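You operate a simulated robot arm through the tools that you are given. There is no shell and no other tool.

Carry out the task below with a simulated two-armed robot. There is one attempt and no reset: what you move stays moved.

## Task
Prove that the jog motor won't start with its disc guard up.
Fine: lift the guard, switch on and press start: it must not run; shut the guard, run it at least 3 seconds, stop it, switch off and stand the plug in the park cup. Set down upright: jog plug.

Only the result counts: the job must be done as asked and must still hold three seconds after the hand-in. Knocking over, shifting, dropping, spilling or breaking anything else fails it.

## Robot
Two 6-joint arms with two-finger parallel grippers on one trunk, on a base that drives. Base frame: it is fixed to the floor where the robot stands at the start and does not move with it; the origin is under the middle of the robot, x ahead of it, y to its left, z up. Units: m, rad, N and s.
The left shoulder is at the start at [0.08, 0.216, 1.571], the right one opposite. With the tool pointing down near the work surface each hand reaches from about 0.56 to 0.76 m from the robot's upright axis, wherever it stands, measured 20 degrees to its own side. Places, roughly: disc guard [3.1, -0.3, 1]; jog isolator [2.7, -0.5, 0.9]; jog motor [3.2, -0.2, 1]; jog plug [3, -0.5, 1]; jog run lamp [2.9, -0.5, 0.9]; jog start button [2.8, -0.6, 0.9]; jog stop button [2.9, -0.6, 0.9]; park cup [2.8, -0.3, 0.9]. Payload 3.43 kg a hand.
The TCP of each hand is the grasp point between the finger pads, 0.03 m short of the fingertips. In the tool frame z runs along the fingers and y along their closing line. Largest opening 0.094 m; finger width 0.028, thickness 0.01; the body of the gripper, 0.05 by 0.096 m, starts 0.055 m behind the TCP.
Orientation is told as [roll, pitch, yaw] about the base's x, y, z axes, in that order, counted from this pose: with the fingers straight down and closing along the base's y, the tool's x points along the base's -x, its y along +y and its z along -z.

## Interface
- The arms move only by the tool step_arm. It takes "left_targets", "right_targets" or both (then of equal length, played together; a hand with none holds still); each is a list of rows, each a list of 7 numbers: the shift along the tool's x, y, z in m, then the turn, a rotation vector about the tool's x, y, z in rad, then the gripper command, from -1 (fully open) to 1 (shut), values between in proportion. In form: [[dx, dy, dz, ax, ay, az, hand], ...]. A call has 1 to 20 rows; each row shifts and turns the commanded pose from where the row before left it, along the tool's axes as they then stand. Each row takes 0.2 s and may step no farther than 0.05 m and 0.15 rad from the row before; otherwise, or with a gripper value out of range, the whole call is refused. A pose out of reach is approached as far as the arm can. The call stops where the force on the tool passes 40 N (or 10 N more than at its start, if that is more) or the arm is blocked; 0.2 s more then pass. Each finger travels about 0.072 m/s and halts on what it meets, pressing with about 33 N; the grip force reading is that of the motor and also rises with nothing between the fingers. The clock runs only during rows and for 0.2 s after the last one: add rows that do not move to give the fingers time. It gives the time, the measured TCP pose, the force on the tool (base axes), the opening and the grip force at its end, in the units of the frame above (readings bear some noise), with the torque about the TCP (base axes, N m) and any sound that the robot's microphone picked up, and new pictures: "views" is both (left out), scene, wrist or none (wrist: the cameras of the hands that moved).
- Cameras (640 x 400 px; columns grow to the right, rows downward): "scene" is now at [0.111, -0.0014, 1.7349]; the picture's right is [-0.02, -1.00, 0.00], its down [-0.72, 0.02, -0.70] and it looks along [0.70, -0.01, -0.72] (base axes); focal length 268 px, centre (320, 200). "left" rides on the left gripper at [0.076, -0.014, -0.103] in its tool frame; the picture's right is [0.18, 0.98, 0.00], its down [-0.75, 0.14, -0.64] and it looks along [-0.63, 0.12, 0.77] (tool axes); focal length 243 px, centre (320, 200). "right" rides on the right gripper at [0.076, 0.014, -0.103] in its tool frame; the picture's right is [-0.18, 0.98, 0.00], its down [-0.75, -0.14, -0.64] and it looks along [-0.63, -0.12, 0.77] (tool axes); focal length 243 px, centre (320, 200). There is no depth. A picture from a camera that has moved, and an enlarged one, comes with that camera's place and axes in the base frame and with its lens.
- move_column(by): slides the trunk up (or, below 0, down) by that many m; the arms and the scene camera ride with it, the base frame stays. It gives what a move gives, with no picture.
- roll_base(legs): drives the robot by 1 to 6 legs, each [ahead, left, turn to the left] in m, m and rad, along the robot's own axes; the way and the turn of a leg run together, so that a leg with both is an arc; at most 1.5 m and 3.142 rad a leg. The arms and the cameras ride along, it lands a little off, and it stops where it bumps. It gives what a move gives, and a new picture of the scene camera.
- head_to(pan, tilt): turns the head with the scene camera to pan (to the left, within 1.501 rad either way) and tilt (down, from -0.506 to 1.204), counted from straight ahead of the robot. It gives what a move gives, and a new picture of the scene camera.
- zoom(camera, box): a new picture of the part [left, top, right, bottom] of that camera's present view, enlarged. The clock stands still meanwhile.
- job_done(): hands the job in; it is judged then, once.

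Nothing tells you exact positions but the pictures and the camera data. Unless the task says otherwise, let go and move clear before handing in.

The tools are called after ">>>" as name(argument=value, ...) on one line, values as JSON. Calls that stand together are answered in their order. step_arm: Moves the arms, as the interface text tells. Its arguments: {"type":"object","properties":{"left_targets":{"type":"array"},"right_targets":{"type":"array"},"views":{"type":"string","enum":["both","scene","wrist","none"]}},"required":[]} The other tools are called the same way: move_column (by) slides the trunk up or down; roll_base (legs) drives the base; head_to (pan, tilt) turns the head that bears the scene camera; zoom (camera, box) takes an enlarged picture of a part of a camera's view; job_done () hands the job in.

At the start:

```text
t: 0.0
left_tcp_pos: [0.4976, 0.2489, 1.0001]
left_orientation: [0.001, 0.0, 0.0]
left_contact_force: [0.3, -0.3, -0.8]
left_torque: [-0.01, 0.02, -0.03]
left_gripper_width: 0.0939
left_grip_force: 0.1
right_tcp_pos: [0.4126, -0.2066, 0.9997]
right_orientation: [-0.002, -0.002, 0.001]
right_contact_force: [0.2, 0.3, 0.0]
right_torque: [0.01, 0.01, 0.0]
right_gripper_width: 0.0938
right_grip_force: 0.1
trunk travel left (down, up): [-0.801, 0.039]
robot x, y, heading: [0.004, 0.0008, -0.002]
head pan, tilt: [-0.021, 0.799]
```

scene: 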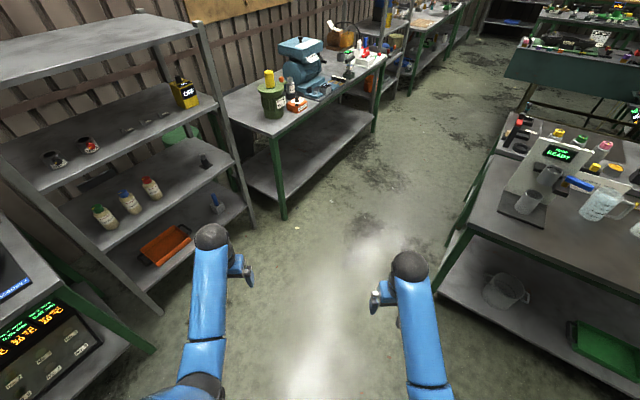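
right: 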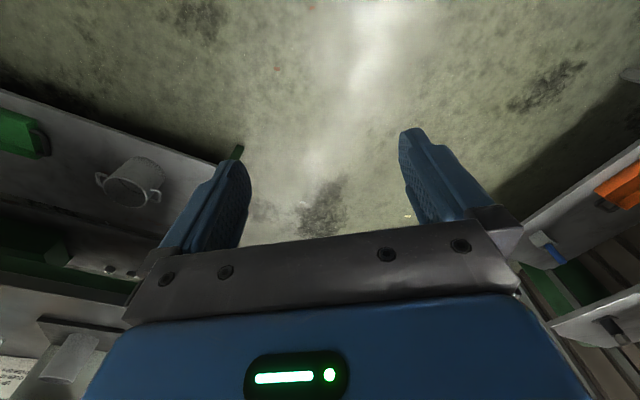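
left: 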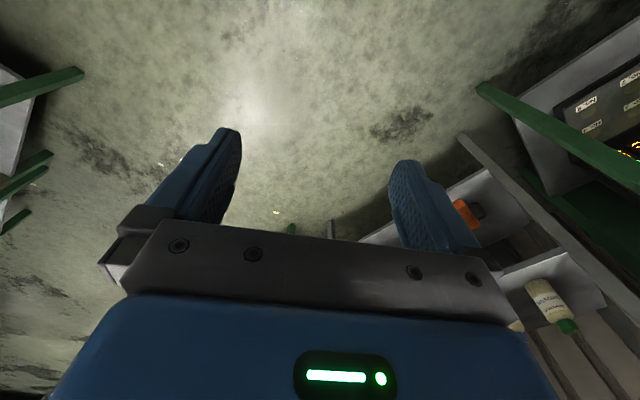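

I see the aisle between benches; the jog motor station should be far ahead at about x = 3, slightly right. I'll tilt the head up to look at it.

>>> head_to(pan=-0.15, tilt=0.3)

```text
t: 0.9
left_tcp_pos: [0.4981, 0.2491, 0.9995]
left_orientation: [0.0, -0.001, 0.001]
left_contact_force: [-0.3, 0.6, 0.8]
left_torque: [-0.02, 0.04, 0.0]
left_gripper_width: 0.0942
left_grip_force: 0.0
right_tcp_pos: [0.4127, -0.2071, 1.0005]
right_orientation: [-0.002, -0.002, 0.001]
right_contact_force: [-0.1, -0.5, -0.2]
right_torque: [0.01, 0.03, 0.0]
right_gripper_width: 0.094
right_grip_force: 0.1
trunk travel left (down, up): [-0.801, 0.039]
robot x, y, heading: [0.001, -0.001, -0.002]
head pan, tilt: [-0.15, 0.3]
camera scene: at [0.1229, -0.0136, 1.7792], right [-0.15, -0.99, 0.0], down [-0.29, 0.04, -0.95], along [0.94, -0.14, -0.3], focal length 268 px, centre (320, 200)
```

scene: 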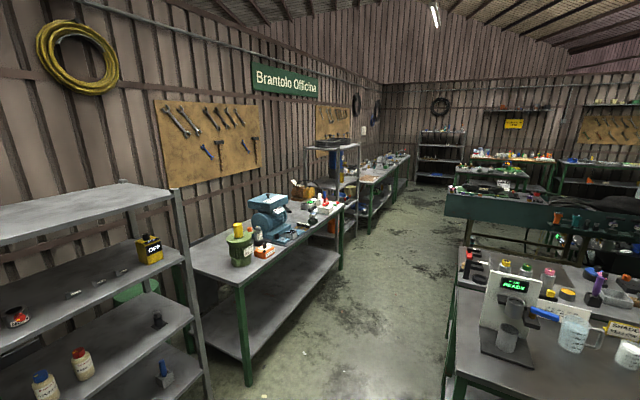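

The station must be on the left-hand bench's far end, by my ray estimate near pixel (316,195). I'll zoom in there.

>>> zoom(camera="scene", box=[180, 150, 420, 300])

>>> zoom(camera="scene", box=[280, 160, 376, 220])

```text
2.67 times, centred on (300, 225) of scene
camera zoom: at [0.1229, -0.0136, 1.7792], right [-0.15, -0.99, 0.0], down [-0.29, 0.04, -0.95], along [0.94, -0.14, -0.3], focal length 714 px, centre (373, 133)
```

zoom: 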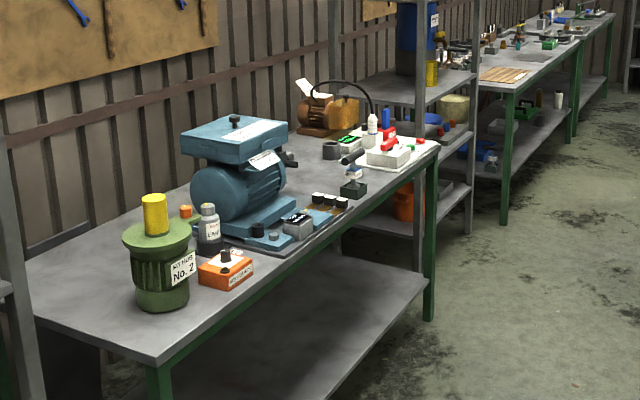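

```text
6.67 times, centred on (328, 190) of scene
camera zoom: at [0.1229, -0.0136, 1.7792], right [-0.15, -0.99, 0.0], down [-0.29, 0.04, -0.95], along [0.94, -0.14, -0.3], focal length 1785 px, centre (267, 267)
```

zoom: 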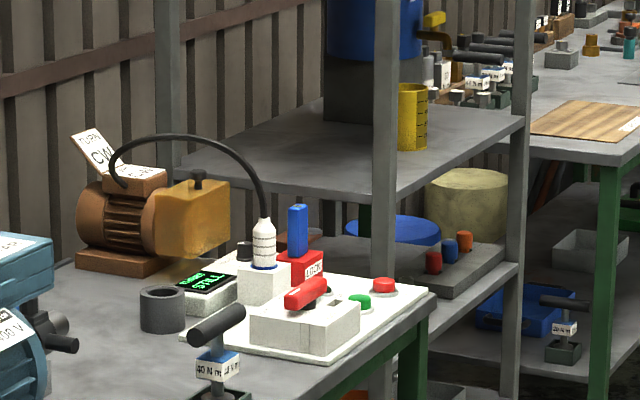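

The jog station is at the far end of the left bench (brown motor with amber guard, white plug, red-lever isolator, green/red buttons, dark park cup). The bench runs along about (0.81, -0.59); I'll drive into the aisle first, then along it.

>>> roll_base(legs=[[1.0, -0.08, 0], [0, 0, -0.62]])

```text
t: 7.8
left_tcp_pos: [1.5524, -0.1677, 1.0001]
left_orientation: [0.0, 0.0, -0.622]
left_contact_force: [-0.8, 0.3, 0.6]
left_torque: [0.0, 0.02, 0.02]
left_gripper_width: 0.094
left_grip_force: 0.1
right_tcp_pos: [1.2167, -0.487, 0.9994]
right_orientation: [-0.002, -0.002, -0.622]
right_contact_force: [-0.8, 0.7, 0.1]
right_torque: [-0.02, 0.0, 0.02]
right_gripper_width: 0.0939
right_grip_force: 0.0
trunk travel left (down, up): [-0.801, 0.039]
robot x, y, heading: [1.0027, -0.08, -0.625]
head pan, tilt: [-0.15, 0.3]
camera scene: at [1.0955, -0.1621, 1.7793], right [-0.7, -0.72, 0.0], down [-0.21, 0.21, -0.96], along [0.68, -0.67, -0.3], focal length 268 px, centre (320, 200)
```

scene: 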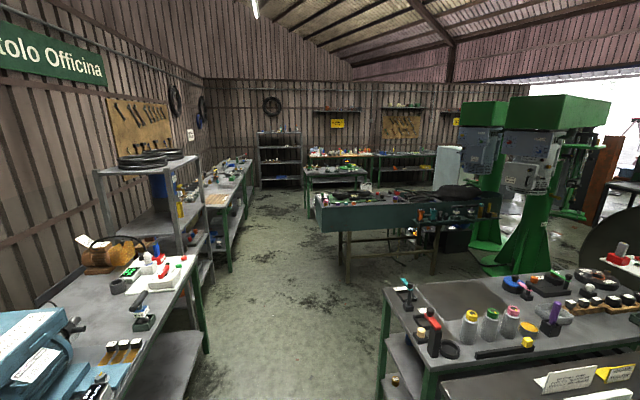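

The aisle ahead is clear and the station is at the end of the left bench. I'll zoom in, then continue along the aisle.

>>> zoom(camera="scene", box=[60, 210, 236, 320])

>>> roll_base(legs=[[0.9, 0.0, 0]])

```text
3.64 times, centred on (148, 265) of scene
camera zoom: at [1.0955, -0.1621, 1.7793], right [-0.7, -0.72, 0.0], down [-0.21, 0.21, -0.96], along [0.68, -0.67, -0.3], focal length 974 px, centre (946, -36)
```

zoom: 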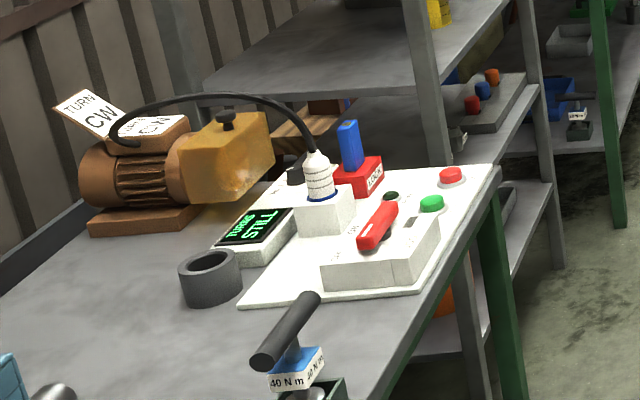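

```text
t: 12.6
left_tcp_pos: [2.2854, -0.6849, 1.0005]
left_orientation: [0.001, -0.001, -0.617]
left_contact_force: [0.7, 0.0, -0.1]
left_torque: [-0.02, 0.01, -0.02]
left_gripper_width: 0.0939
left_grip_force: 0.0
right_tcp_pos: [1.9504, -1.0073, 0.9998]
right_orientation: [-0.003, -0.003, -0.614]
right_contact_force: [0.2, 0.3, 0.6]
right_torque: [0.0, -0.03, -0.02]
right_gripper_width: 0.0939
right_grip_force: 0.1
trunk travel left (down, up): [-0.801, 0.039]
robot x, y, heading: [1.7353, -0.604, -0.612]
head pan, tilt: [-0.15, 0.3]
camera scene: at [1.8255, -0.6821, 1.7794], right [-0.69, -0.72, 0.0], down [-0.21, 0.2, -0.96], along [0.69, -0.66, -0.29], focal length 268 px, centre (320, 200)
```

scene: 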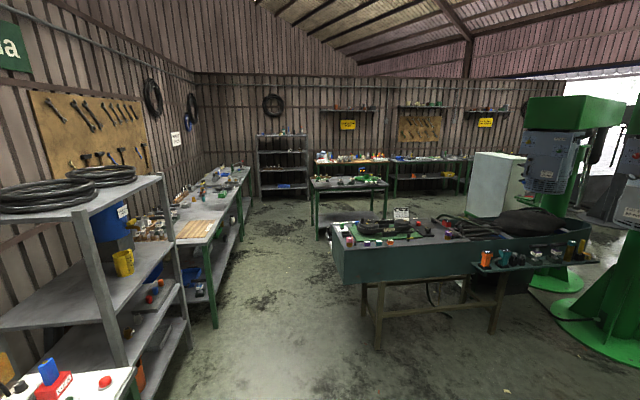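

I'm at about 0.73 m along the bench, 0.52 m off its edge. I'll go 0.72 m further, 0.1 m away from the bench, then turn left to face the station.

>>> roll_base(legs=[[0.72, -0.1, 0], [0, 0, 0.8], [0, 0, 0.76]])

>>> head_to(pan=0.0, tilt=0.85)

```text
t: 20.6
left_tcp_pos: [2.3479, -0.5445, 0.9993]
left_orientation: [0.0, 0.0, 0.958]
left_contact_force: [0.8, 0.1, 0.0]
left_torque: [-0.01, -0.02, -0.01]
left_gripper_width: 0.094
left_grip_force: 0.1
right_tcp_pos: [2.6722, -0.8786, 0.9999]
right_orientation: [-0.001, -0.001, 0.958]
right_contact_force: [0.7, 0.1, -0.1]
right_torque: [-0.02, 0.0, -0.03]
right_gripper_width: 0.0941
right_grip_force: 0.0
trunk travel left (down, up): [-0.801, 0.039]
robot x, y, heading: [2.2631, -1.0977, 0.959]
head pan, tilt: [-0.15, 0.3]
camera scene: at [2.3476, -1.0038, 1.7793], right [0.72, -0.69, 0.0], down [-0.2, -0.21, -0.96], along [0.66, 0.69, -0.3], focal length 268 px, centre (320, 200)
```

scene: 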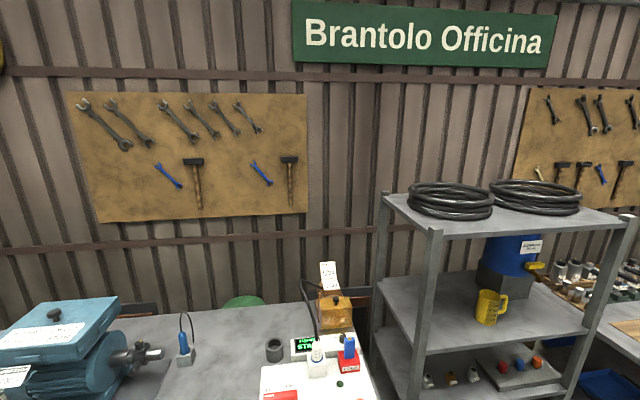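

```text
t: 21.6
left_tcp_pos: [2.3471, -0.5452, 0.9989]
left_orientation: [0.0, -0.002, 0.957]
left_contact_force: [-0.1, -0.3, -0.9]
left_torque: [-0.01, -0.02, -0.02]
left_gripper_width: 0.0944
left_grip_force: 0.1
right_tcp_pos: [2.6707, -0.8787, 0.9985]
right_orientation: [0.0, -0.002, 0.957]
right_contact_force: [-0.1, -1.0, 0.2]
right_torque: [-0.03, 0.02, 0.0]
right_gripper_width: 0.0938
right_grip_force: 0.1
trunk travel left (down, up): [-0.801, 0.039]
robot x, y, heading: [2.265, -1.0955, 0.958]
head pan, tilt: [0.0, 0.85]
camera scene: at [2.3274, -1.0068, 1.731], right [0.82, -0.58, 0.0], down [-0.43, -0.61, -0.66], along [0.38, 0.54, -0.75], focal length 268 px, centre (320, 200)
```

scene: 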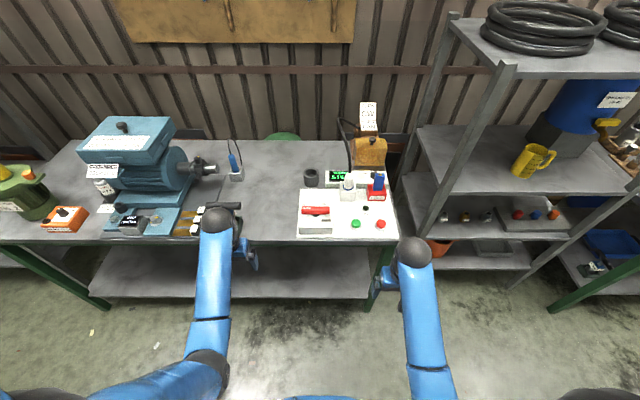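

I now face the bench squarely; the station is just right of centre. I'll zoom in on it.

>>> zoom(camera="scene", box=[280, 90, 424, 250])

>>> zoom(camera="scene", box=[296, 160, 400, 242])

>>> zoom(camera="right", box=[0, 0, 640, 400])

```text
2.50 times, centred on (352, 170) of scene
camera zoom: at [2.3274, -1.0068, 1.731], right [0.82, -0.58, 0.0], down [-0.43, -0.61, -0.66], along [0.38, 0.54, -0.75], focal length 670 px, centre (240, 275)
```

zoom: 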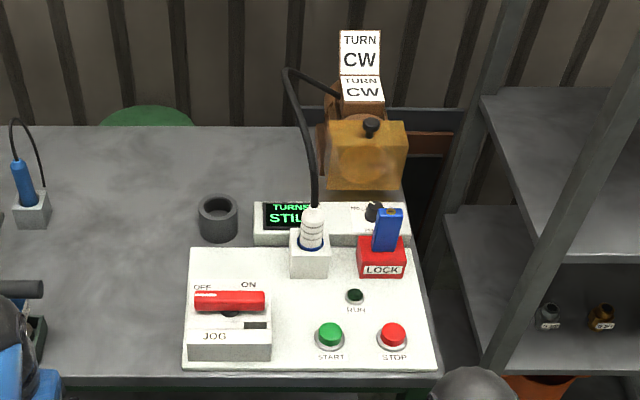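

```text
4.88 times, centred on (348, 201) of scene
camera zoom: at [2.3274, -1.0068, 1.731], right [0.82, -0.58, 0.0], down [-0.43, -0.61, -0.66], along [0.38, 0.54, -0.75], focal length 1306 px, centre (183, 195)
```

zoom: 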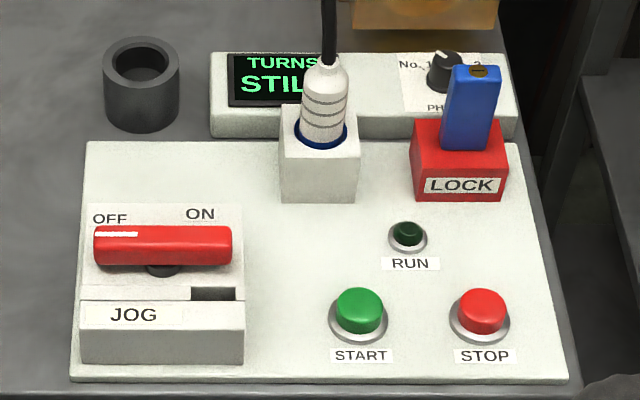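

```text
1.00 times, centred on (320, 200) of right (not enlarged: the box is as wide or as high as the picture)
camera zoom: at [2.6165, -0.9322, 1.1024], right [-0.7, 0.72, 0.0], down [0.55, 0.54, 0.64], along [0.46, 0.45, -0.77], focal length 243 px, centre (320, 200)
```

zoom: 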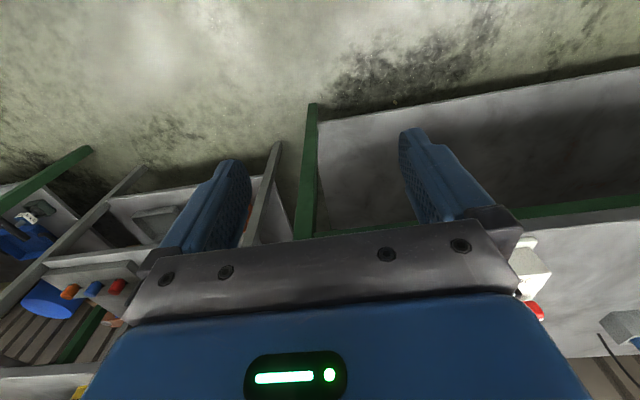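

The station lies roughly 0.07–0.4 m in from the bench edge: isolator (mark at OFF), start/stop in front, plug and park cup in the middle, guard knob at about (3.07, -0.35, 1.03). I'll raise the hands before rolling closer.

>>> step_arm(left_targets=[[0, 0, -0.05, 0, 0, 0, -1], [0, 0, -0.05, 0, 0, 0, -1], [0, 0, -0.05, 0, 0, 0, -1], [0, 0, -0.03, 0, 0, 0, -1]], right_targets=[[0, 0, -0.05, 0, 0, 0, -1], [0, 0, -0.05, 0, 0, 0, -1], [0, 0, -0.05, 0, 0, 0, -1], [0, 0, -0.03, 0, 0, 0, -1]], views="none")

>>> roll_base(legs=[[0.2, 0.0, 0]])

```text
t: 22.6
left_tcp_pos: [2.3741, -0.4982, 1.0441]
left_orientation: [0.0, 0.0, 0.958]
left_contact_force: [-0.5, 0.1, 0.7]
left_torque: [0.0, 0.02, -0.03]
left_gripper_width: 0.0942
left_grip_force: 0.0
left hand out of reach, approached as far as the arm can: row 1, 2, 3, 4
right_tcp_pos: [2.6711, -0.8775, 1.0039]
right_orientation: [-0.002, -0.004, 0.959]
right_contact_force: [0.2, 0.5, 0.3]
right_torque: [-0.02, 0.03, -0.04]
right_gripper_width: 0.0939
right_grip_force: 0.1
right hand out of reach, approached as far as the arm can: row 1, 2, 3, 4
trunk travel left (down, up): [-0.801, 0.039]
robot x, y, heading: [2.2646, -1.0964, 0.958]
head pan, tilt: [0.0, 0.85]
```

```text
t: 24.2
left_tcp_pos: [2.4844, -0.339, 1.0459]
left_orientation: [0.0, -0.007, 0.96]
left_contact_force: [-0.9, -0.8, 0.1]
left_torque: [0.04, -0.08, 0.01]
left_gripper_width: 0.0939
left_grip_force: 0.1
right_tcp_pos: [2.7831, -0.7162, 1.0058]
right_orientation: [-0.003, -0.009, 0.96]
right_contact_force: [-1.3, -0.5, -0.2]
right_torque: [0.02, -0.03, 0.0]
right_gripper_width: 0.0941
right_grip_force: 0.0
trunk travel left (down, up): [-0.801, 0.039]
robot x, y, heading: [2.3846, -0.93, 0.962]
head pan, tilt: [0.0, 0.85]
camera scene: at [2.4382, -0.8489, 1.7314], right [0.82, -0.57, 0.0], down [-0.43, -0.61, -0.66], along [0.38, 0.54, -0.75], focal length 268 px, centre (320, 200)
```

scene: 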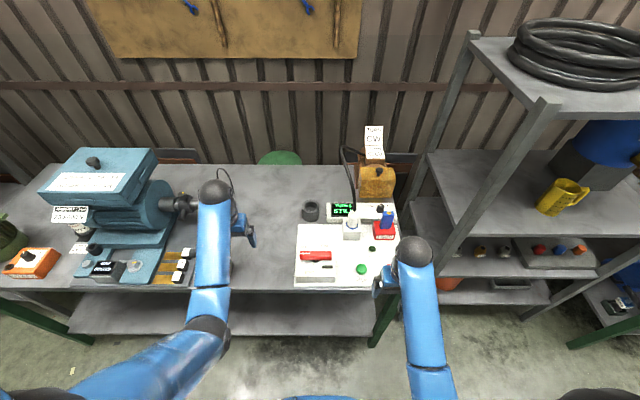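

The hands can't go higher with the fingers down, but they clear everything. I'll look through the right wrist camera and zoom the scene camera at the guard.

>>> zoom(camera="right", box=[0, 0, 640, 400])

>>> zoom(camera="scene", box=[330, 110, 410, 240])

>>> zoom(camera="left", box=[0, 0, 640, 400])

```text
1.00 times, centred on (320, 200) of right (not enlarged: the box is as wide or as high as the picture)
camera zoom: at [2.7283, -0.7717, 1.1075], right [-0.7, 0.71, 0.0], down [0.54, 0.53, 0.65], along [0.46, 0.45, -0.76], focal length 243 px, centre (320, 200)
```

zoom: 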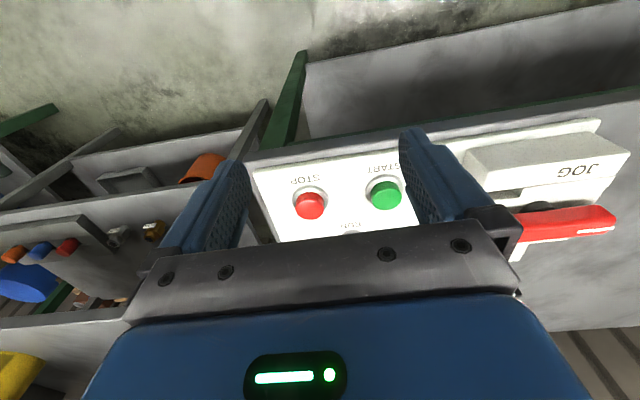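

```text
3.08 times, centred on (370, 175) of scene
camera zoom: at [2.4382, -0.8489, 1.7314], right [0.82, -0.57, 0.0], down [-0.43, -0.61, -0.66], along [0.38, 0.54, -0.75], focal length 824 px, centre (166, 277)
```

zoom: 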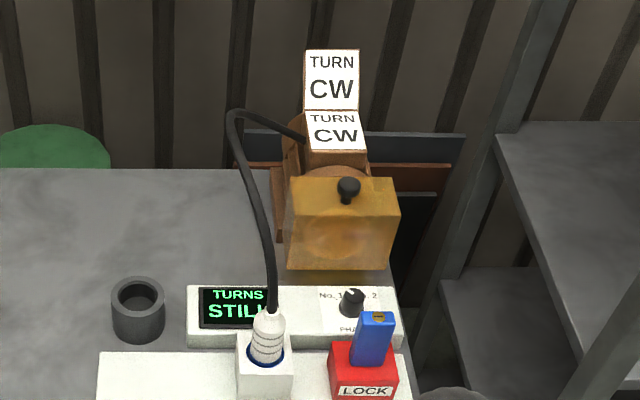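

```text
1.00 times, centred on (320, 200) of left (not enlarged: the box is as wide or as high as the picture)
camera zoom: at [2.4519, -0.4096, 1.1482], right [-0.91, 0.41, 0.0], down [0.31, 0.7, 0.65], along [0.27, 0.59, -0.76], focal length 243 px, centre (320, 200)
```

zoom: 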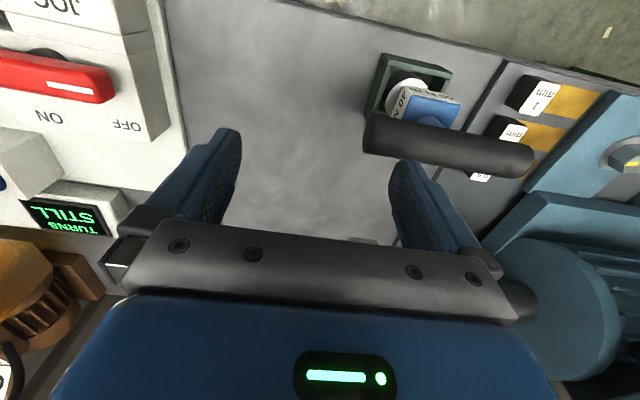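

The guard is an amber box with a round knob on top covering the disc at the aisle end of the motor. I'll zoom in more on it to find its hinge.

>>> zoom(camera="scene", box=[352, 150, 400, 206])

>>> zoom(camera="scene", box=[290, 190, 404, 290])

```text
7.14 times, centred on (376, 178) of scene
camera zoom: at [2.4382, -0.8489, 1.7314], right [0.82, -0.57, 0.0], down [-0.43, -0.61, -0.66], along [0.38, 0.54, -0.75], focal length 1913 px, centre (-80, 357)
```

zoom: 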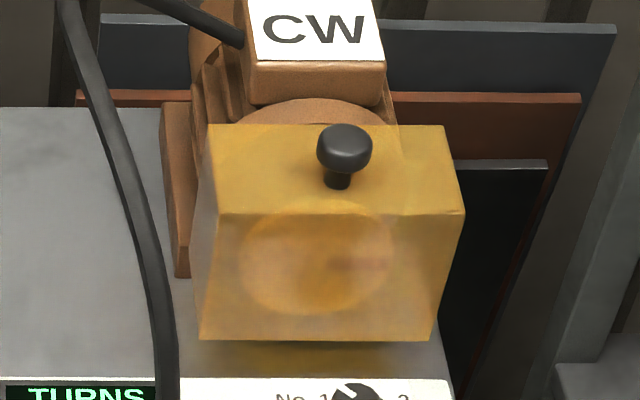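

```text
4.00 times, centred on (347, 240) of scene
camera zoom: at [2.4382, -0.8489, 1.7314], right [0.82, -0.57, 0.0], down [-0.43, -0.61, -0.66], along [0.38, 0.54, -0.75], focal length 1071 px, centre (212, 40)
```

zoom: 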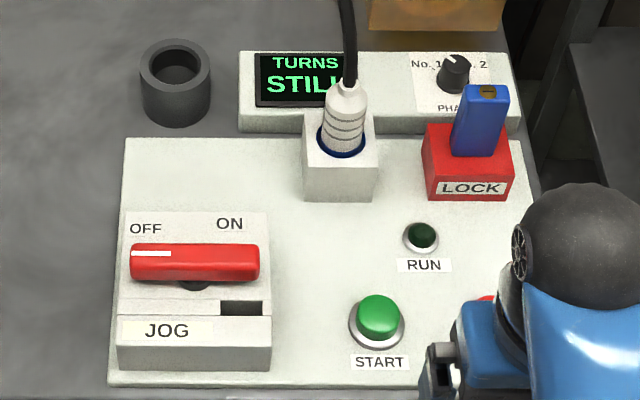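

The guard is a box hinged most likely along its rear edge, with the knob (head at z≈1.03) near its front. I'll roll 0.07 m closer so the right hand can reach the knob while the left reaches the isolator and start button.

>>> roll_base(legs=[[0.07, 0.0, 0]])

>>> move_column(by=0.035)

```text
t: 25.2
left_tcp_pos: [2.5197, -0.2868, 1.0489]
left_orientation: [0.0, -0.01, 0.962]
left_contact_force: [-0.3, -0.9, 0.4]
left_torque: [0.04, -0.05, 0.04]
left_gripper_width: 0.0939
left_grip_force: 0.0
right_tcp_pos: [2.8194, -0.6645, 1.0076]
right_orientation: [-0.002, -0.012, 0.96]
right_contact_force: [0.4, -0.8, 0.9]
right_torque: [0.08, -0.03, -0.02]
right_gripper_width: 0.0939
right_grip_force: 0.1
trunk travel left (down, up): [-0.801, 0.039]
robot x, y, heading: [2.4177, -0.8768, 0.962]
head pan, tilt: [0.0, 0.85]
camera scene: at [2.4727, -0.7993, 1.732], right [0.82, -0.57, 0.0], down [-0.43, -0.61, -0.67], along [0.38, 0.55, -0.74], focal length 268 px, centre (320, 200)
```

scene: 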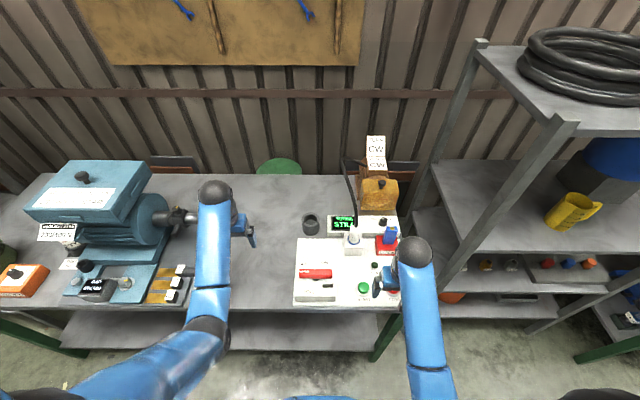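

```text
t: 26.0
left_tcp_pos: [2.5237, -0.2818, 1.0773]
left_orientation: [0.001, 0.0, 0.961]
left_contact_force: [-0.1, 0.2, 0.8]
left_torque: [-0.01, 0.03, -0.01]
left_gripper_width: 0.0942
left_grip_force: 0.1
right_tcp_pos: [2.8223, -0.6596, 1.039]
right_orientation: [-0.002, -0.002, 0.963]
right_contact_force: [0.1, -1.1, 0.3]
right_torque: [0.0, -0.02, -0.02]
right_gripper_width: 0.094
right_grip_force: 0.1
trunk travel left (down, up): [-0.836, 0.004]
robot x, y, heading: [2.4144, -0.8775, 0.955]
head pan, tilt: [0.0, 0.85]
```

Both hands are now above the bench. I'll move the right hand forward and up toward the guard knob, keeping above the blue lock tag (top z≈0.99).

>>> step_arm(right_targets=[[-0.03, 0, -0.02, 0, 0, 0, -1], [-0.03, 0, -0.02, 0, 0, 0, -1], [-0.03, 0, -0.02, 0, 0, 0, -1], [-0.03, 0, -0.01, 0, 0, 0, -1]], views="both")

```text
t: 27.0
left_tcp_pos: [2.5251, -0.2794, 1.0784]
left_orientation: [0.002, -0.001, 0.962]
left_contact_force: [-0.1, -0.4, -0.5]
left_torque: [-0.01, 0.01, 0.01]
left_gripper_width: 0.0941
left_grip_force: 0.0
right_tcp_pos: [2.8974, -0.5505, 1.0701]
right_orientation: [-0.001, 0.0, 0.961]
right_contact_force: [0.4, 0.0, -0.1]
right_torque: [0.0, 0.02, 0.0]
right_gripper_width: 0.0939
right_grip_force: 0.0
right hand out of reach, approached as far as the arm can: row 1, 2, 3
trunk travel left (down, up): [-0.836, 0.004]
robot x, y, heading: [2.418, -0.8776, 0.964]
head pan, tilt: [0.0, 0.85]
camera scene: at [2.4818, -0.7858, 1.7657], right [0.82, -0.57, 0.0], down [-0.43, -0.62, -0.66], along [0.38, 0.54, -0.75], focal length 268 px, centre (320, 200)
camera right: at [2.8437, -0.6056, 1.173], right [-0.7, 0.71, 0.0], down [0.55, 0.54, 0.64], along [0.46, 0.45, -0.77], focal length 243 px, centre (320, 200)
```

scene: 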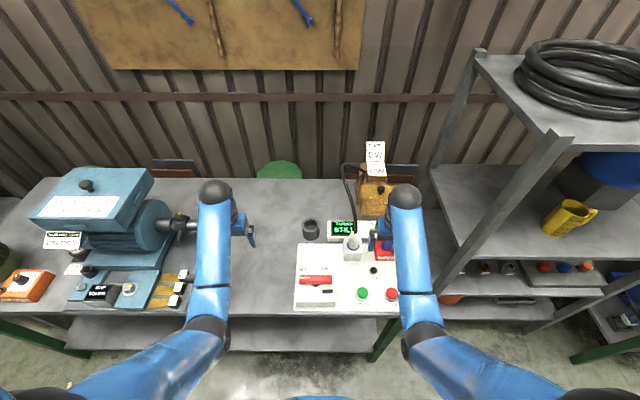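
right: 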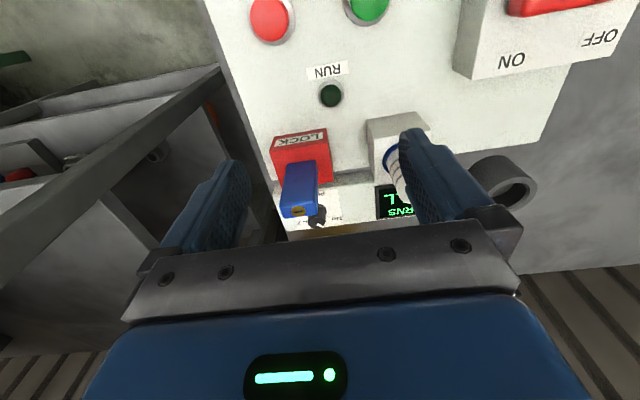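

The right hand is clear above the lock tag; the plug's cable is just left of the hand's path, so I'll shift 2.5 cm right and continue forward.

>>> step_arm(right_targets=[[0, -0.025, 0, 0, 0, 0, -1], [-0.045, 0, -0.01, 0, 0, 0, -1], [-0.045, 0, -0.01, 0, 0, 0, -1], [-0.045, 0, 0, 0, 0, 0, -1], [-0.045, 0, 0, 0, 0, 0, -1]], views="both")

```text
t: 28.2
left_tcp_pos: [2.5265, -0.2794, 1.0778]
left_orientation: [0.0, 0.0, 0.962]
left_contact_force: [-0.8, 0.4, -0.9]
left_torque: [0.01, 0.03, 0.0]
left_gripper_width: 0.0939
left_grip_force: 0.1
right_tcp_pos: [3.0217, -0.4179, 1.0934]
right_orientation: [-0.002, -0.004, 0.961]
right_contact_force: [-0.2, 0.5, -0.8]
right_torque: [0.0, -0.01, 0.01]
right_gripper_width: 0.0943
right_grip_force: 0.1
trunk travel left (down, up): [-0.836, 0.004]
robot x, y, heading: [2.4204, -0.8766, 0.961]
head pan, tilt: [0.0, 0.85]
camera scene: at [2.4817, -0.7865, 1.7657], right [0.82, -0.57, 0.0], down [-0.43, -0.62, -0.66], along [0.38, 0.54, -0.75], focal length 268 px, centre (320, 200)
camera right: at [2.9668, -0.4727, 1.1947], right [-0.7, 0.71, 0.0], down [0.55, 0.54, 0.64], along [0.46, 0.45, -0.76], focal length 243 px, centre (320, 200)
```

scene: 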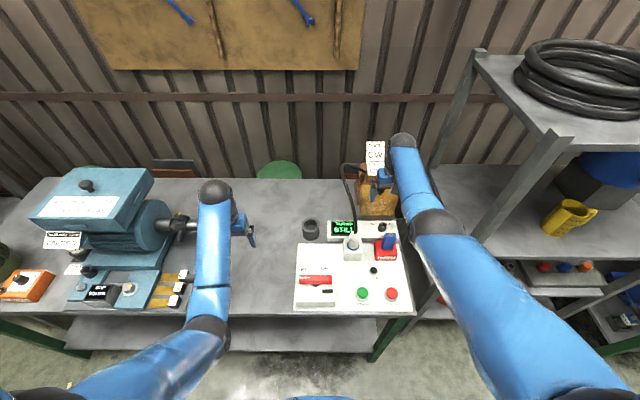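
right: 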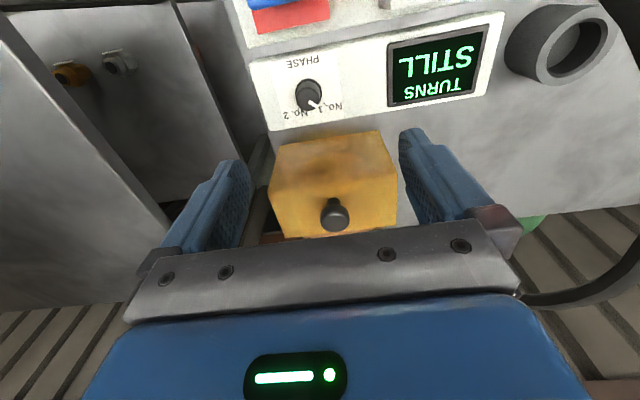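

The wrist camera shows the knob dead ahead, at about (3.069, -0.352, 1.03). I'll go 8 cm forward above it, then lower onto it.

>>> step_arm(right_targets=[[-0.04, 0, 0, 0, 0, 0, -1], [-0.041, 0, 0, 0, 0, 0, -1], [0, 0, 0.025, 0, 0, 0, -1], [0, 0, 0.022, 0, 0, 0, -1]], views="both")

```text
t: 29.2
left_tcp_pos: [2.5251, -0.281, 1.079]
left_orientation: [-0.001, 0.0, 0.962]
left_contact_force: [0.3, -0.3, -0.1]
left_torque: [0.0, 0.0, 0.03]
left_gripper_width: 0.094
left_grip_force: 0.0
right_tcp_pos: [3.0204, -0.418, 1.0635]
right_orientation: [-0.004, -0.004, 0.96]
right_contact_force: [-0.7, 0.1, 0.2]
right_torque: [0.0, -0.06, -0.01]
right_gripper_width: 0.094
right_grip_force: 0.1
right hand out of reach, approached as far as the arm can: row 1, 2, 3, 4
trunk travel left (down, up): [-0.836, 0.004]
robot x, y, heading: [2.4187, -0.878, 0.963]
head pan, tilt: [0.0, 0.85]
camera scene: at [2.4812, -0.7881, 1.766], right [0.82, -0.57, 0.0], down [-0.43, -0.62, -0.66], along [0.38, 0.54, -0.75], focal length 268 px, centre (320, 200)
camera right: at [2.9653, -0.4722, 1.1664], right [-0.7, 0.71, 0.0], down [0.55, 0.54, 0.64], along [0.46, 0.45, -0.76], focal length 243 px, centre (320, 200)
```

scene: 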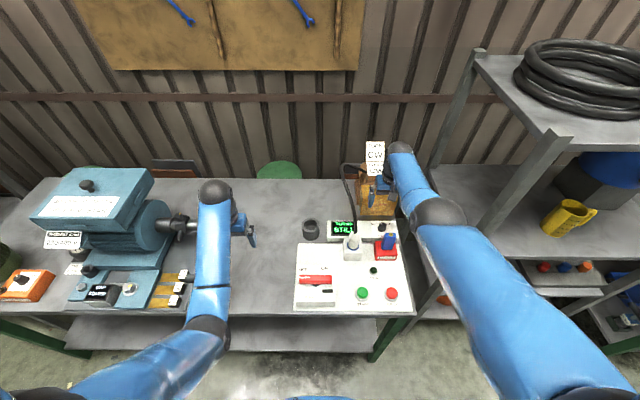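
right: 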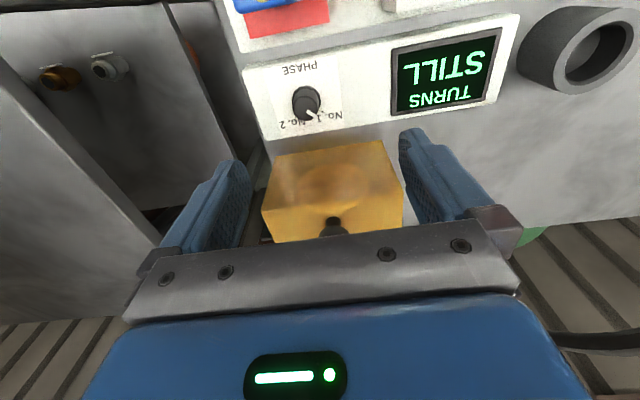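

The arm is at full reach about 8 cm short of the knob, so the base must get closer. I'll back the hand up a little and look down to see how much room the base has to the bench.

>>> step_arm(right_targets=[[0.03, 0, -0.03, 0, 0, 0, -1]], views="none")

>>> head_to(pan=0.0, tilt=1.2)

```text
t: 29.6
left_tcp_pos: [2.5252, -0.2816, 1.0789]
left_orientation: [-0.001, -0.002, 0.961]
left_contact_force: [0.5, 0.9, 0.6]
left_torque: [0.0, -0.01, -0.02]
left_gripper_width: 0.0942
left_grip_force: 0.0
right_tcp_pos: [3.0001, -0.4441, 1.094]
right_orientation: [-0.003, 0.0, 0.962]
right_contact_force: [-0.5, -0.5, 0.1]
right_torque: [0.03, -0.02, 0.03]
right_gripper_width: 0.0941
right_grip_force: 0.0
trunk travel left (down, up): [-0.836, 0.004]
robot x, y, heading: [2.4161, -0.8811, 0.968]
head pan, tilt: [0.0, 0.85]
```

```text
t: 30.4
left_tcp_pos: [2.5244, -0.2808, 1.0785]
left_orientation: [0.001, -0.002, 0.961]
left_contact_force: [0.9, -0.1, 0.2]
left_torque: [0.03, -0.01, 0.01]
left_gripper_width: 0.0941
left_grip_force: 0.0
right_tcp_pos: [3.0005, -0.4422, 1.0933]
right_orientation: [-0.003, -0.001, 0.963]
right_contact_force: [-0.4, -1.0, 0.0]
right_torque: [0.01, -0.04, -0.03]
right_gripper_width: 0.094
right_grip_force: 0.1
trunk travel left (down, up): [-0.836, 0.004]
robot x, y, heading: [2.4177, -0.8788, 0.961]
head pan, tilt: [0.0, 1.201]
camera scene: at [2.4677, -0.8066, 1.7423], right [0.82, -0.57, 0.0], down [-0.53, -0.76, -0.36], along [0.21, 0.3, -0.93], focal length 268 px, centre (320, 200)
```

scene: 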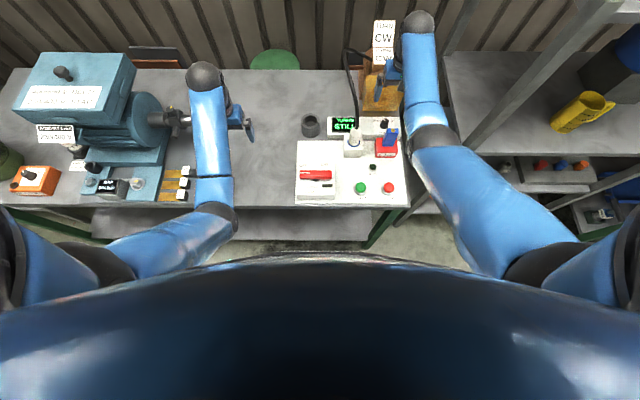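

The base has about 0.40 m from its axis to the bench edge. I'll creep forward in 4 cm legs, watching for a bump.

>>> roll_base(legs=[[0.04, 0.0, 0]])

```text
t: 31.3
left_tcp_pos: [2.5433, -0.2543, 1.0827]
left_orientation: [0.001, -0.009, 0.962]
left_contact_force: [-0.4, -0.8, -0.1]
left_torque: [0.06, 0.0, 0.01]
left_gripper_width: 0.0938
left_grip_force: 0.1
right_tcp_pos: [3.0192, -0.416, 1.0991]
right_orientation: [-0.002, -0.01, 0.96]
right_contact_force: [0.5, -0.7, 1.0]
right_torque: [0.04, -0.05, 0.01]
right_gripper_width: 0.0941
right_grip_force: 0.0
trunk travel left (down, up): [-0.836, 0.004]
robot x, y, heading: [2.4419, -0.8498, 0.96]
head pan, tilt: [0.0, 1.201]
camera scene: at [2.483, -0.7845, 1.743], right [0.82, -0.57, 0.0], down [-0.53, -0.76, -0.37], along [0.21, 0.3, -0.93], focal length 268 px, centre (320, 200)
```

scene: 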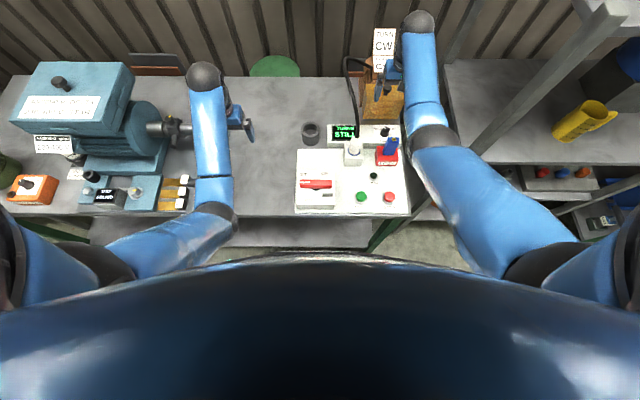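

No bump; D is about 0.36 m. Another 4 cm.

>>> roll_base(legs=[[0.04, 0.0, 0]])

>>> head_to(pan=-0.2, tilt=0.85)

```text
t: 32.2
left_tcp_pos: [2.565, -0.2249, 1.0834]
left_orientation: [0.001, -0.011, 0.961]
left_contact_force: [-0.7, -0.7, 0.3]
left_torque: [0.05, -0.06, 0.03]
left_gripper_width: 0.0938
left_grip_force: 0.1
right_tcp_pos: [3.0404, -0.3859, 1.1008]
right_orientation: [-0.005, -0.012, 0.961]
right_contact_force: [0.0, -1.0, -0.1]
right_torque: [0.03, 0.0, 0.03]
right_gripper_width: 0.0938
right_grip_force: 0.0
trunk travel left (down, up): [-0.836, 0.004]
robot x, y, heading: [2.4643, -0.8133, 0.963]
head pan, tilt: [0.0, 1.201]
camera scene: at [2.5035, -0.755, 1.7432], right [0.82, -0.57, 0.0], down [-0.53, -0.76, -0.37], along [0.21, 0.31, -0.93], focal length 268 px, centre (320, 200)
```

scene: 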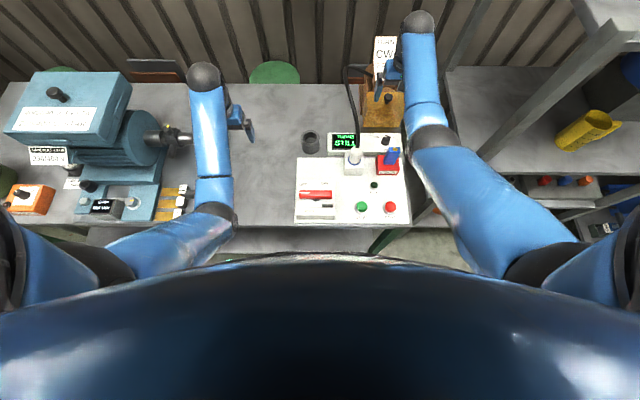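

```text
t: 33.0
left_tcp_pos: [2.5664, -0.2193, 1.0791]
left_orientation: [0.001, -0.002, 0.961]
left_contact_force: [-0.9, 0.1, -0.1]
left_torque: [0.02, -0.02, 0.02]
left_gripper_width: 0.094
left_grip_force: 0.1
right_tcp_pos: [3.0441, -0.3808, 1.0959]
right_orientation: [-0.002, -0.005, 0.963]
right_contact_force: [0.6, -0.4, 0.2]
right_torque: [0.05, -0.03, 0.0]
right_gripper_width: 0.0944
right_grip_force: 0.1
trunk travel left (down, up): [-0.836, 0.004]
robot x, y, heading: [2.4648, -0.8162, 0.959]
head pan, tilt: [-0.201, 0.85]
camera scene: at [2.5346, -0.7375, 1.7662], right [0.69, -0.72, 0.0], down [-0.54, -0.52, -0.66], along [0.48, 0.46, -0.75], focal length 268 px, centre (320, 200)
```

scene: 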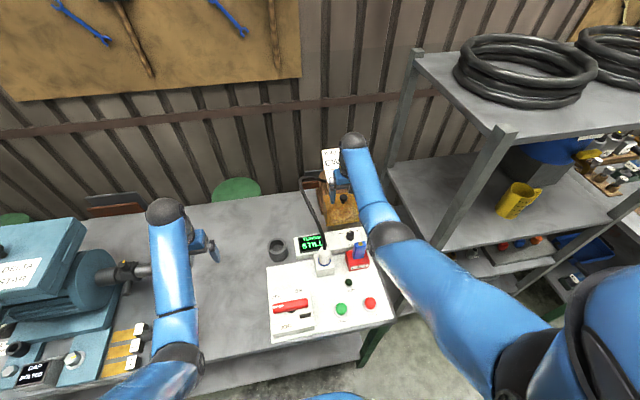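

Now the right hand is 4 cm short of being over the knob. I'll check both views before lowering.

>>> zoom(camera="right", box=[160, 60, 480, 260])

>>> zoom(camera="scene", box=[290, 140, 402, 240])

```text
2.00 times, centred on (320, 160) of right
camera zoom: at [2.9901, -0.435, 1.1976], right [-0.7, 0.71, 0.0], down [0.54, 0.54, 0.65], along [0.46, 0.45, -0.76], focal length 485 px, centre (320, 280)
```

zoom: 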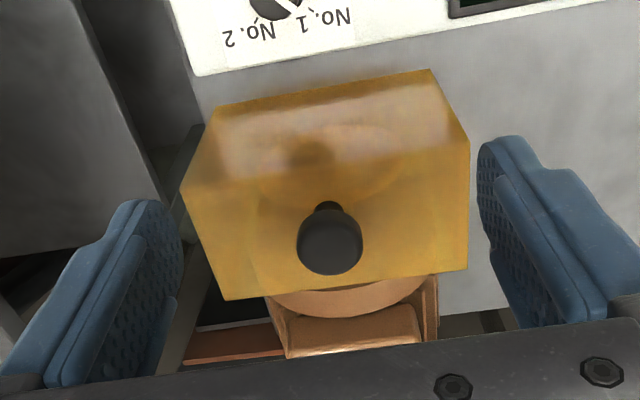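

```text
4.00 times, centred on (346, 190) of scene
camera zoom: at [2.5346, -0.7375, 1.7662], right [0.69, -0.72, 0.0], down [-0.54, -0.52, -0.66], along [0.48, 0.46, -0.75], focal length 1071 px, centre (216, 240)
```

zoom: 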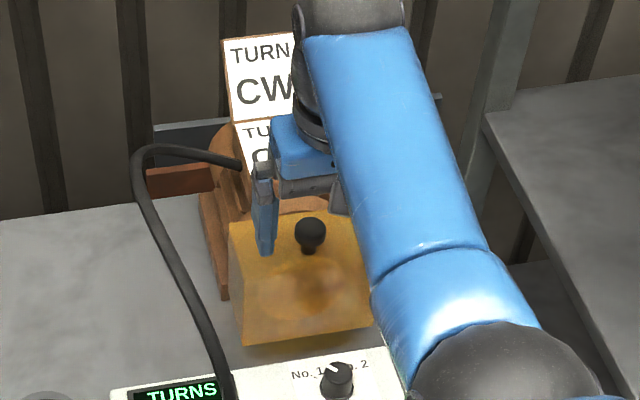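

The knob sits between the open fingers with the hand 4 cm short; I'll go 4 cm forward and then down 5 cm to straddle it.

>>> step_arm(right_targets=[[-0.04, -0.002, 0, 0, 0, 0, -1], [0, 0, 0.02, 0, 0, 0, -1], [0, 0, 0.02, 0, 0, 0, -1]], views="both")

```text
t: 33.8
left_tcp_pos: [2.5695, -0.2169, 1.0798]
left_orientation: [-0.002, -0.002, 0.962]
left_contact_force: [-0.5, 0.2, 0.3]
left_torque: [0.02, 0.01, -0.01]
left_gripper_width: 0.0938
left_grip_force: 0.1
right_tcp_pos: [3.064, -0.3561, 1.0597]
right_orientation: [-0.001, -0.005, 0.961]
right_contact_force: [0.0, 0.2, 0.1]
right_torque: [0.03, 0.01, 0.02]
right_gripper_width: 0.0938
right_grip_force: 0.0
right hand out of reach, approached as far as the arm can: row 2, 3
trunk travel left (down, up): [-0.836, 0.004]
robot x, y, heading: [2.4648, -0.811, 0.957]
head pan, tilt: [-0.201, 0.85]
camera scene: at [2.5372, -0.7355, 1.766], right [0.69, -0.72, 0.0], down [-0.54, -0.52, -0.66], along [0.48, 0.46, -0.75], focal length 268 px, centre (320, 200)
camera right: at [3.0091, -0.4114, 1.1611], right [-0.7, 0.71, 0.0], down [0.54, 0.54, 0.65], along [0.46, 0.45, -0.76], focal length 243 px, centre (320, 200)
```

scene: 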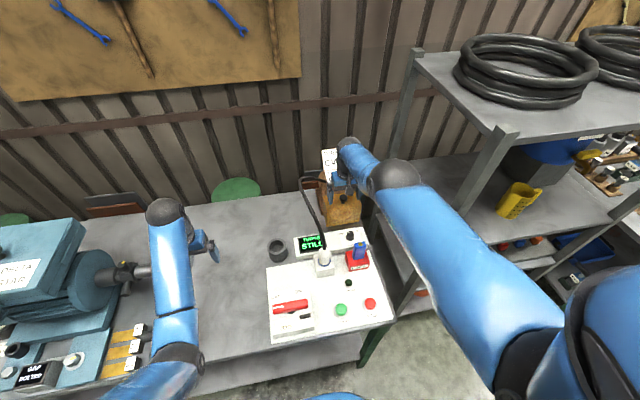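
right: 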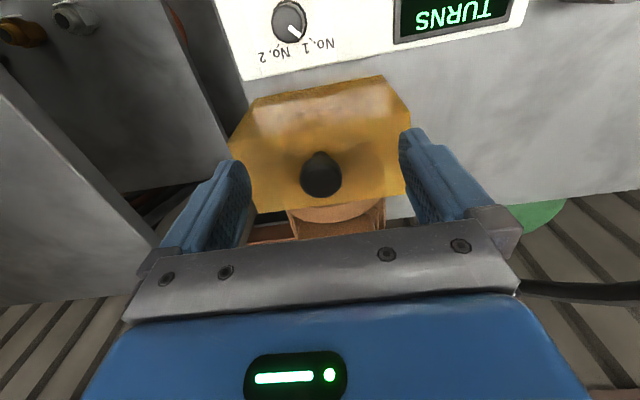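

The arm is again at its limit just above the knob. I'll lift back slightly and bring the base 4 cm closer.

>>> step_arm(right_targets=[[0.035, 0, -0.02, 0, 0, 0, -1], [0.02, 0, -0.02, 0, 0, 0, -1]], views="none")

>>> roll_base(legs=[[0.04, 0.0, 0]])

```text
t: 34.4
left_tcp_pos: [2.5688, -0.2171, 1.0784]
left_orientation: [0.001, 0.0, 0.963]
left_contact_force: [0.2, 0.0, -0.4]
left_torque: [0.01, -0.02, 0.01]
left_gripper_width: 0.0941
left_grip_force: 0.1
right_tcp_pos: [3.0688, -0.352, 1.0744]
right_orientation: [-0.002, -0.004, 0.962]
right_contact_force: [0.1, 0.3, -0.6]
right_torque: [0.0, 0.01, -0.01]
right_gripper_width: 0.0939
right_grip_force: 0.0
right hand out of reach, approached as far as the arm can: row 1, 2
trunk travel left (down, up): [-0.836, 0.004]
robot x, y, heading: [2.4631, -0.8146, 0.966]
head pan, tilt: [-0.201, 0.85]
```

```text
t: 35.3
left_tcp_pos: [2.5885, -0.1906, 1.0823]
left_orientation: [-0.001, -0.008, 0.961]
left_contact_force: [-0.1, -0.2, -1.2]
left_torque: [0.03, -0.03, 0.03]
left_gripper_width: 0.0939
left_grip_force: 0.3
right_tcp_pos: [3.0871, -0.3278, 1.0808]
right_orientation: [-0.002, -0.011, 0.962]
right_contact_force: [0.1, 0.8, 0.2]
right_torque: [0.05, -0.04, 0.04]
right_gripper_width: 0.0941
right_grip_force: 0.1
trunk travel left (down, up): [-0.836, 0.004]
robot x, y, heading: [2.4843, -0.782, 0.956]
head pan, tilt: [-0.201, 0.85]
camera scene: at [2.5524, -0.7126, 1.7669], right [0.69, -0.72, 0.0], down [-0.54, -0.51, -0.67], along [0.48, 0.46, -0.75], focal length 268 px, centre (320, 200)
```

scene: 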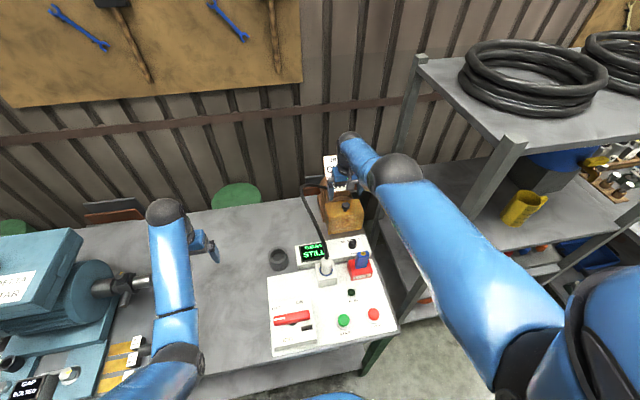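

The hand is now slightly beyond the knob. I'll check the close views before moving.

>>> zoom(camera="scene", box=[290, 130, 402, 240])

>>> zoom(camera="right", box=[160, 60, 480, 260])

```text
3.64 times, centred on (346, 185) of scene
camera zoom: at [2.5524, -0.7126, 1.7669], right [0.69, -0.72, 0.0], down [-0.54, -0.51, -0.67], along [0.48, 0.46, -0.75], focal length 974 px, centre (226, 254)
```

zoom: 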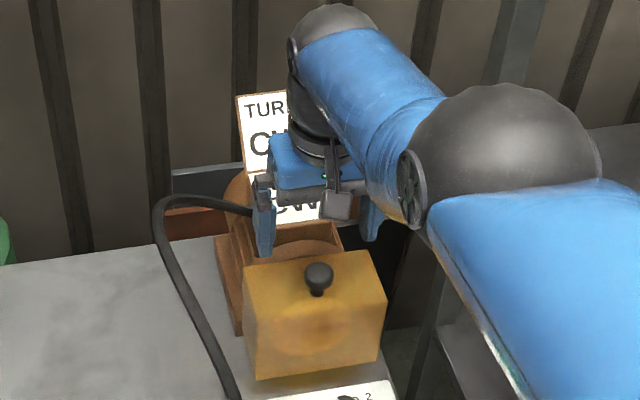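

```text
2.00 times, centred on (320, 160) of right
camera zoom: at [3.0316, -0.3825, 1.1819], right [-0.7, 0.71, 0.0], down [0.54, 0.53, 0.65], along [0.46, 0.45, -0.76], focal length 485 px, centre (320, 280)
```

zoom: 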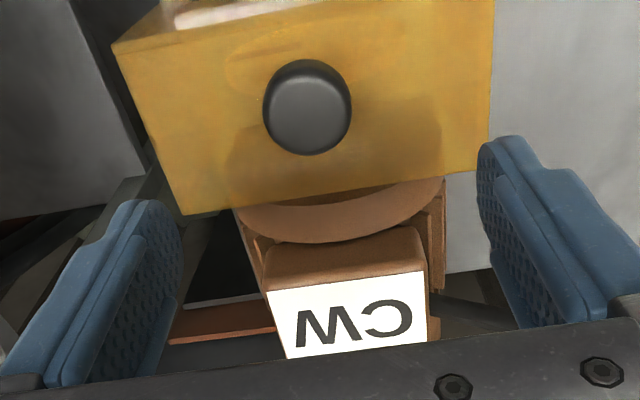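

The knob is about 2.5 cm toward me from the hand. I'll move back and down in small steps.

>>> step_arm(right_targets=[[0.025, 0, 0, 0, 0, 0, -1], [0, 0, 0.015, 0, 0, 0, -1], [0, 0, 0.015, 0, 0, 0, -1]], views="both")

```text
t: 36.1
left_tcp_pos: [2.5902, -0.1876, 1.0793]
left_orientation: [0.001, -0.004, 0.961]
left_contact_force: [0.2, -0.1, 1.1]
left_torque: [0.05, -0.01, 0.0]
left_gripper_width: 0.0942
left_grip_force: 0.1
right_tcp_pos: [3.0832, -0.3319, 1.0465]
right_orientation: [-0.003, -0.004, 0.96]
right_contact_force: [-0.4, -0.8, -0.3]
right_torque: [0.02, -0.04, -0.01]
right_gripper_width: 0.094
right_grip_force: 0.1
right hand out of reach, approached as far as the arm can: row 1, 3
trunk travel left (down, up): [-0.836, 0.004]
robot x, y, heading: [2.4827, -0.7849, 0.958]
head pan, tilt: [-0.201, 0.85]
camera scene: at [2.5565, -0.7065, 1.7663], right [0.69, -0.72, 0.0], down [-0.54, -0.52, -0.66], along [0.48, 0.46, -0.75], focal length 268 px, centre (320, 200)
camera right: at [3.0279, -0.3877, 1.1484], right [-0.7, 0.71, 0.0], down [0.54, 0.53, 0.65], along [0.46, 0.45, -0.76], focal length 243 px, centre (320, 200)
```

scene: 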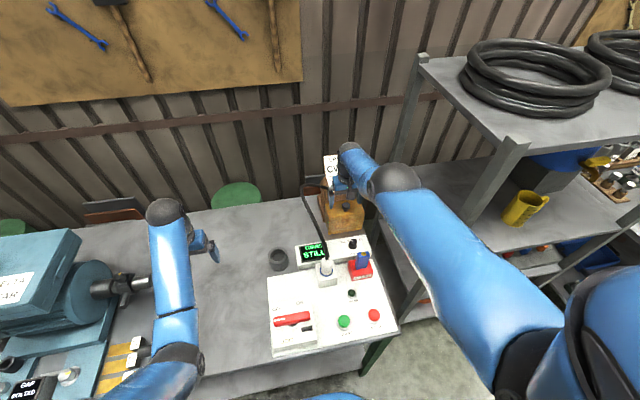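
right: 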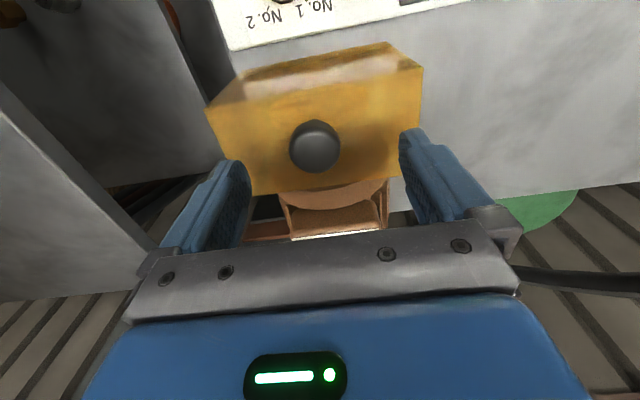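

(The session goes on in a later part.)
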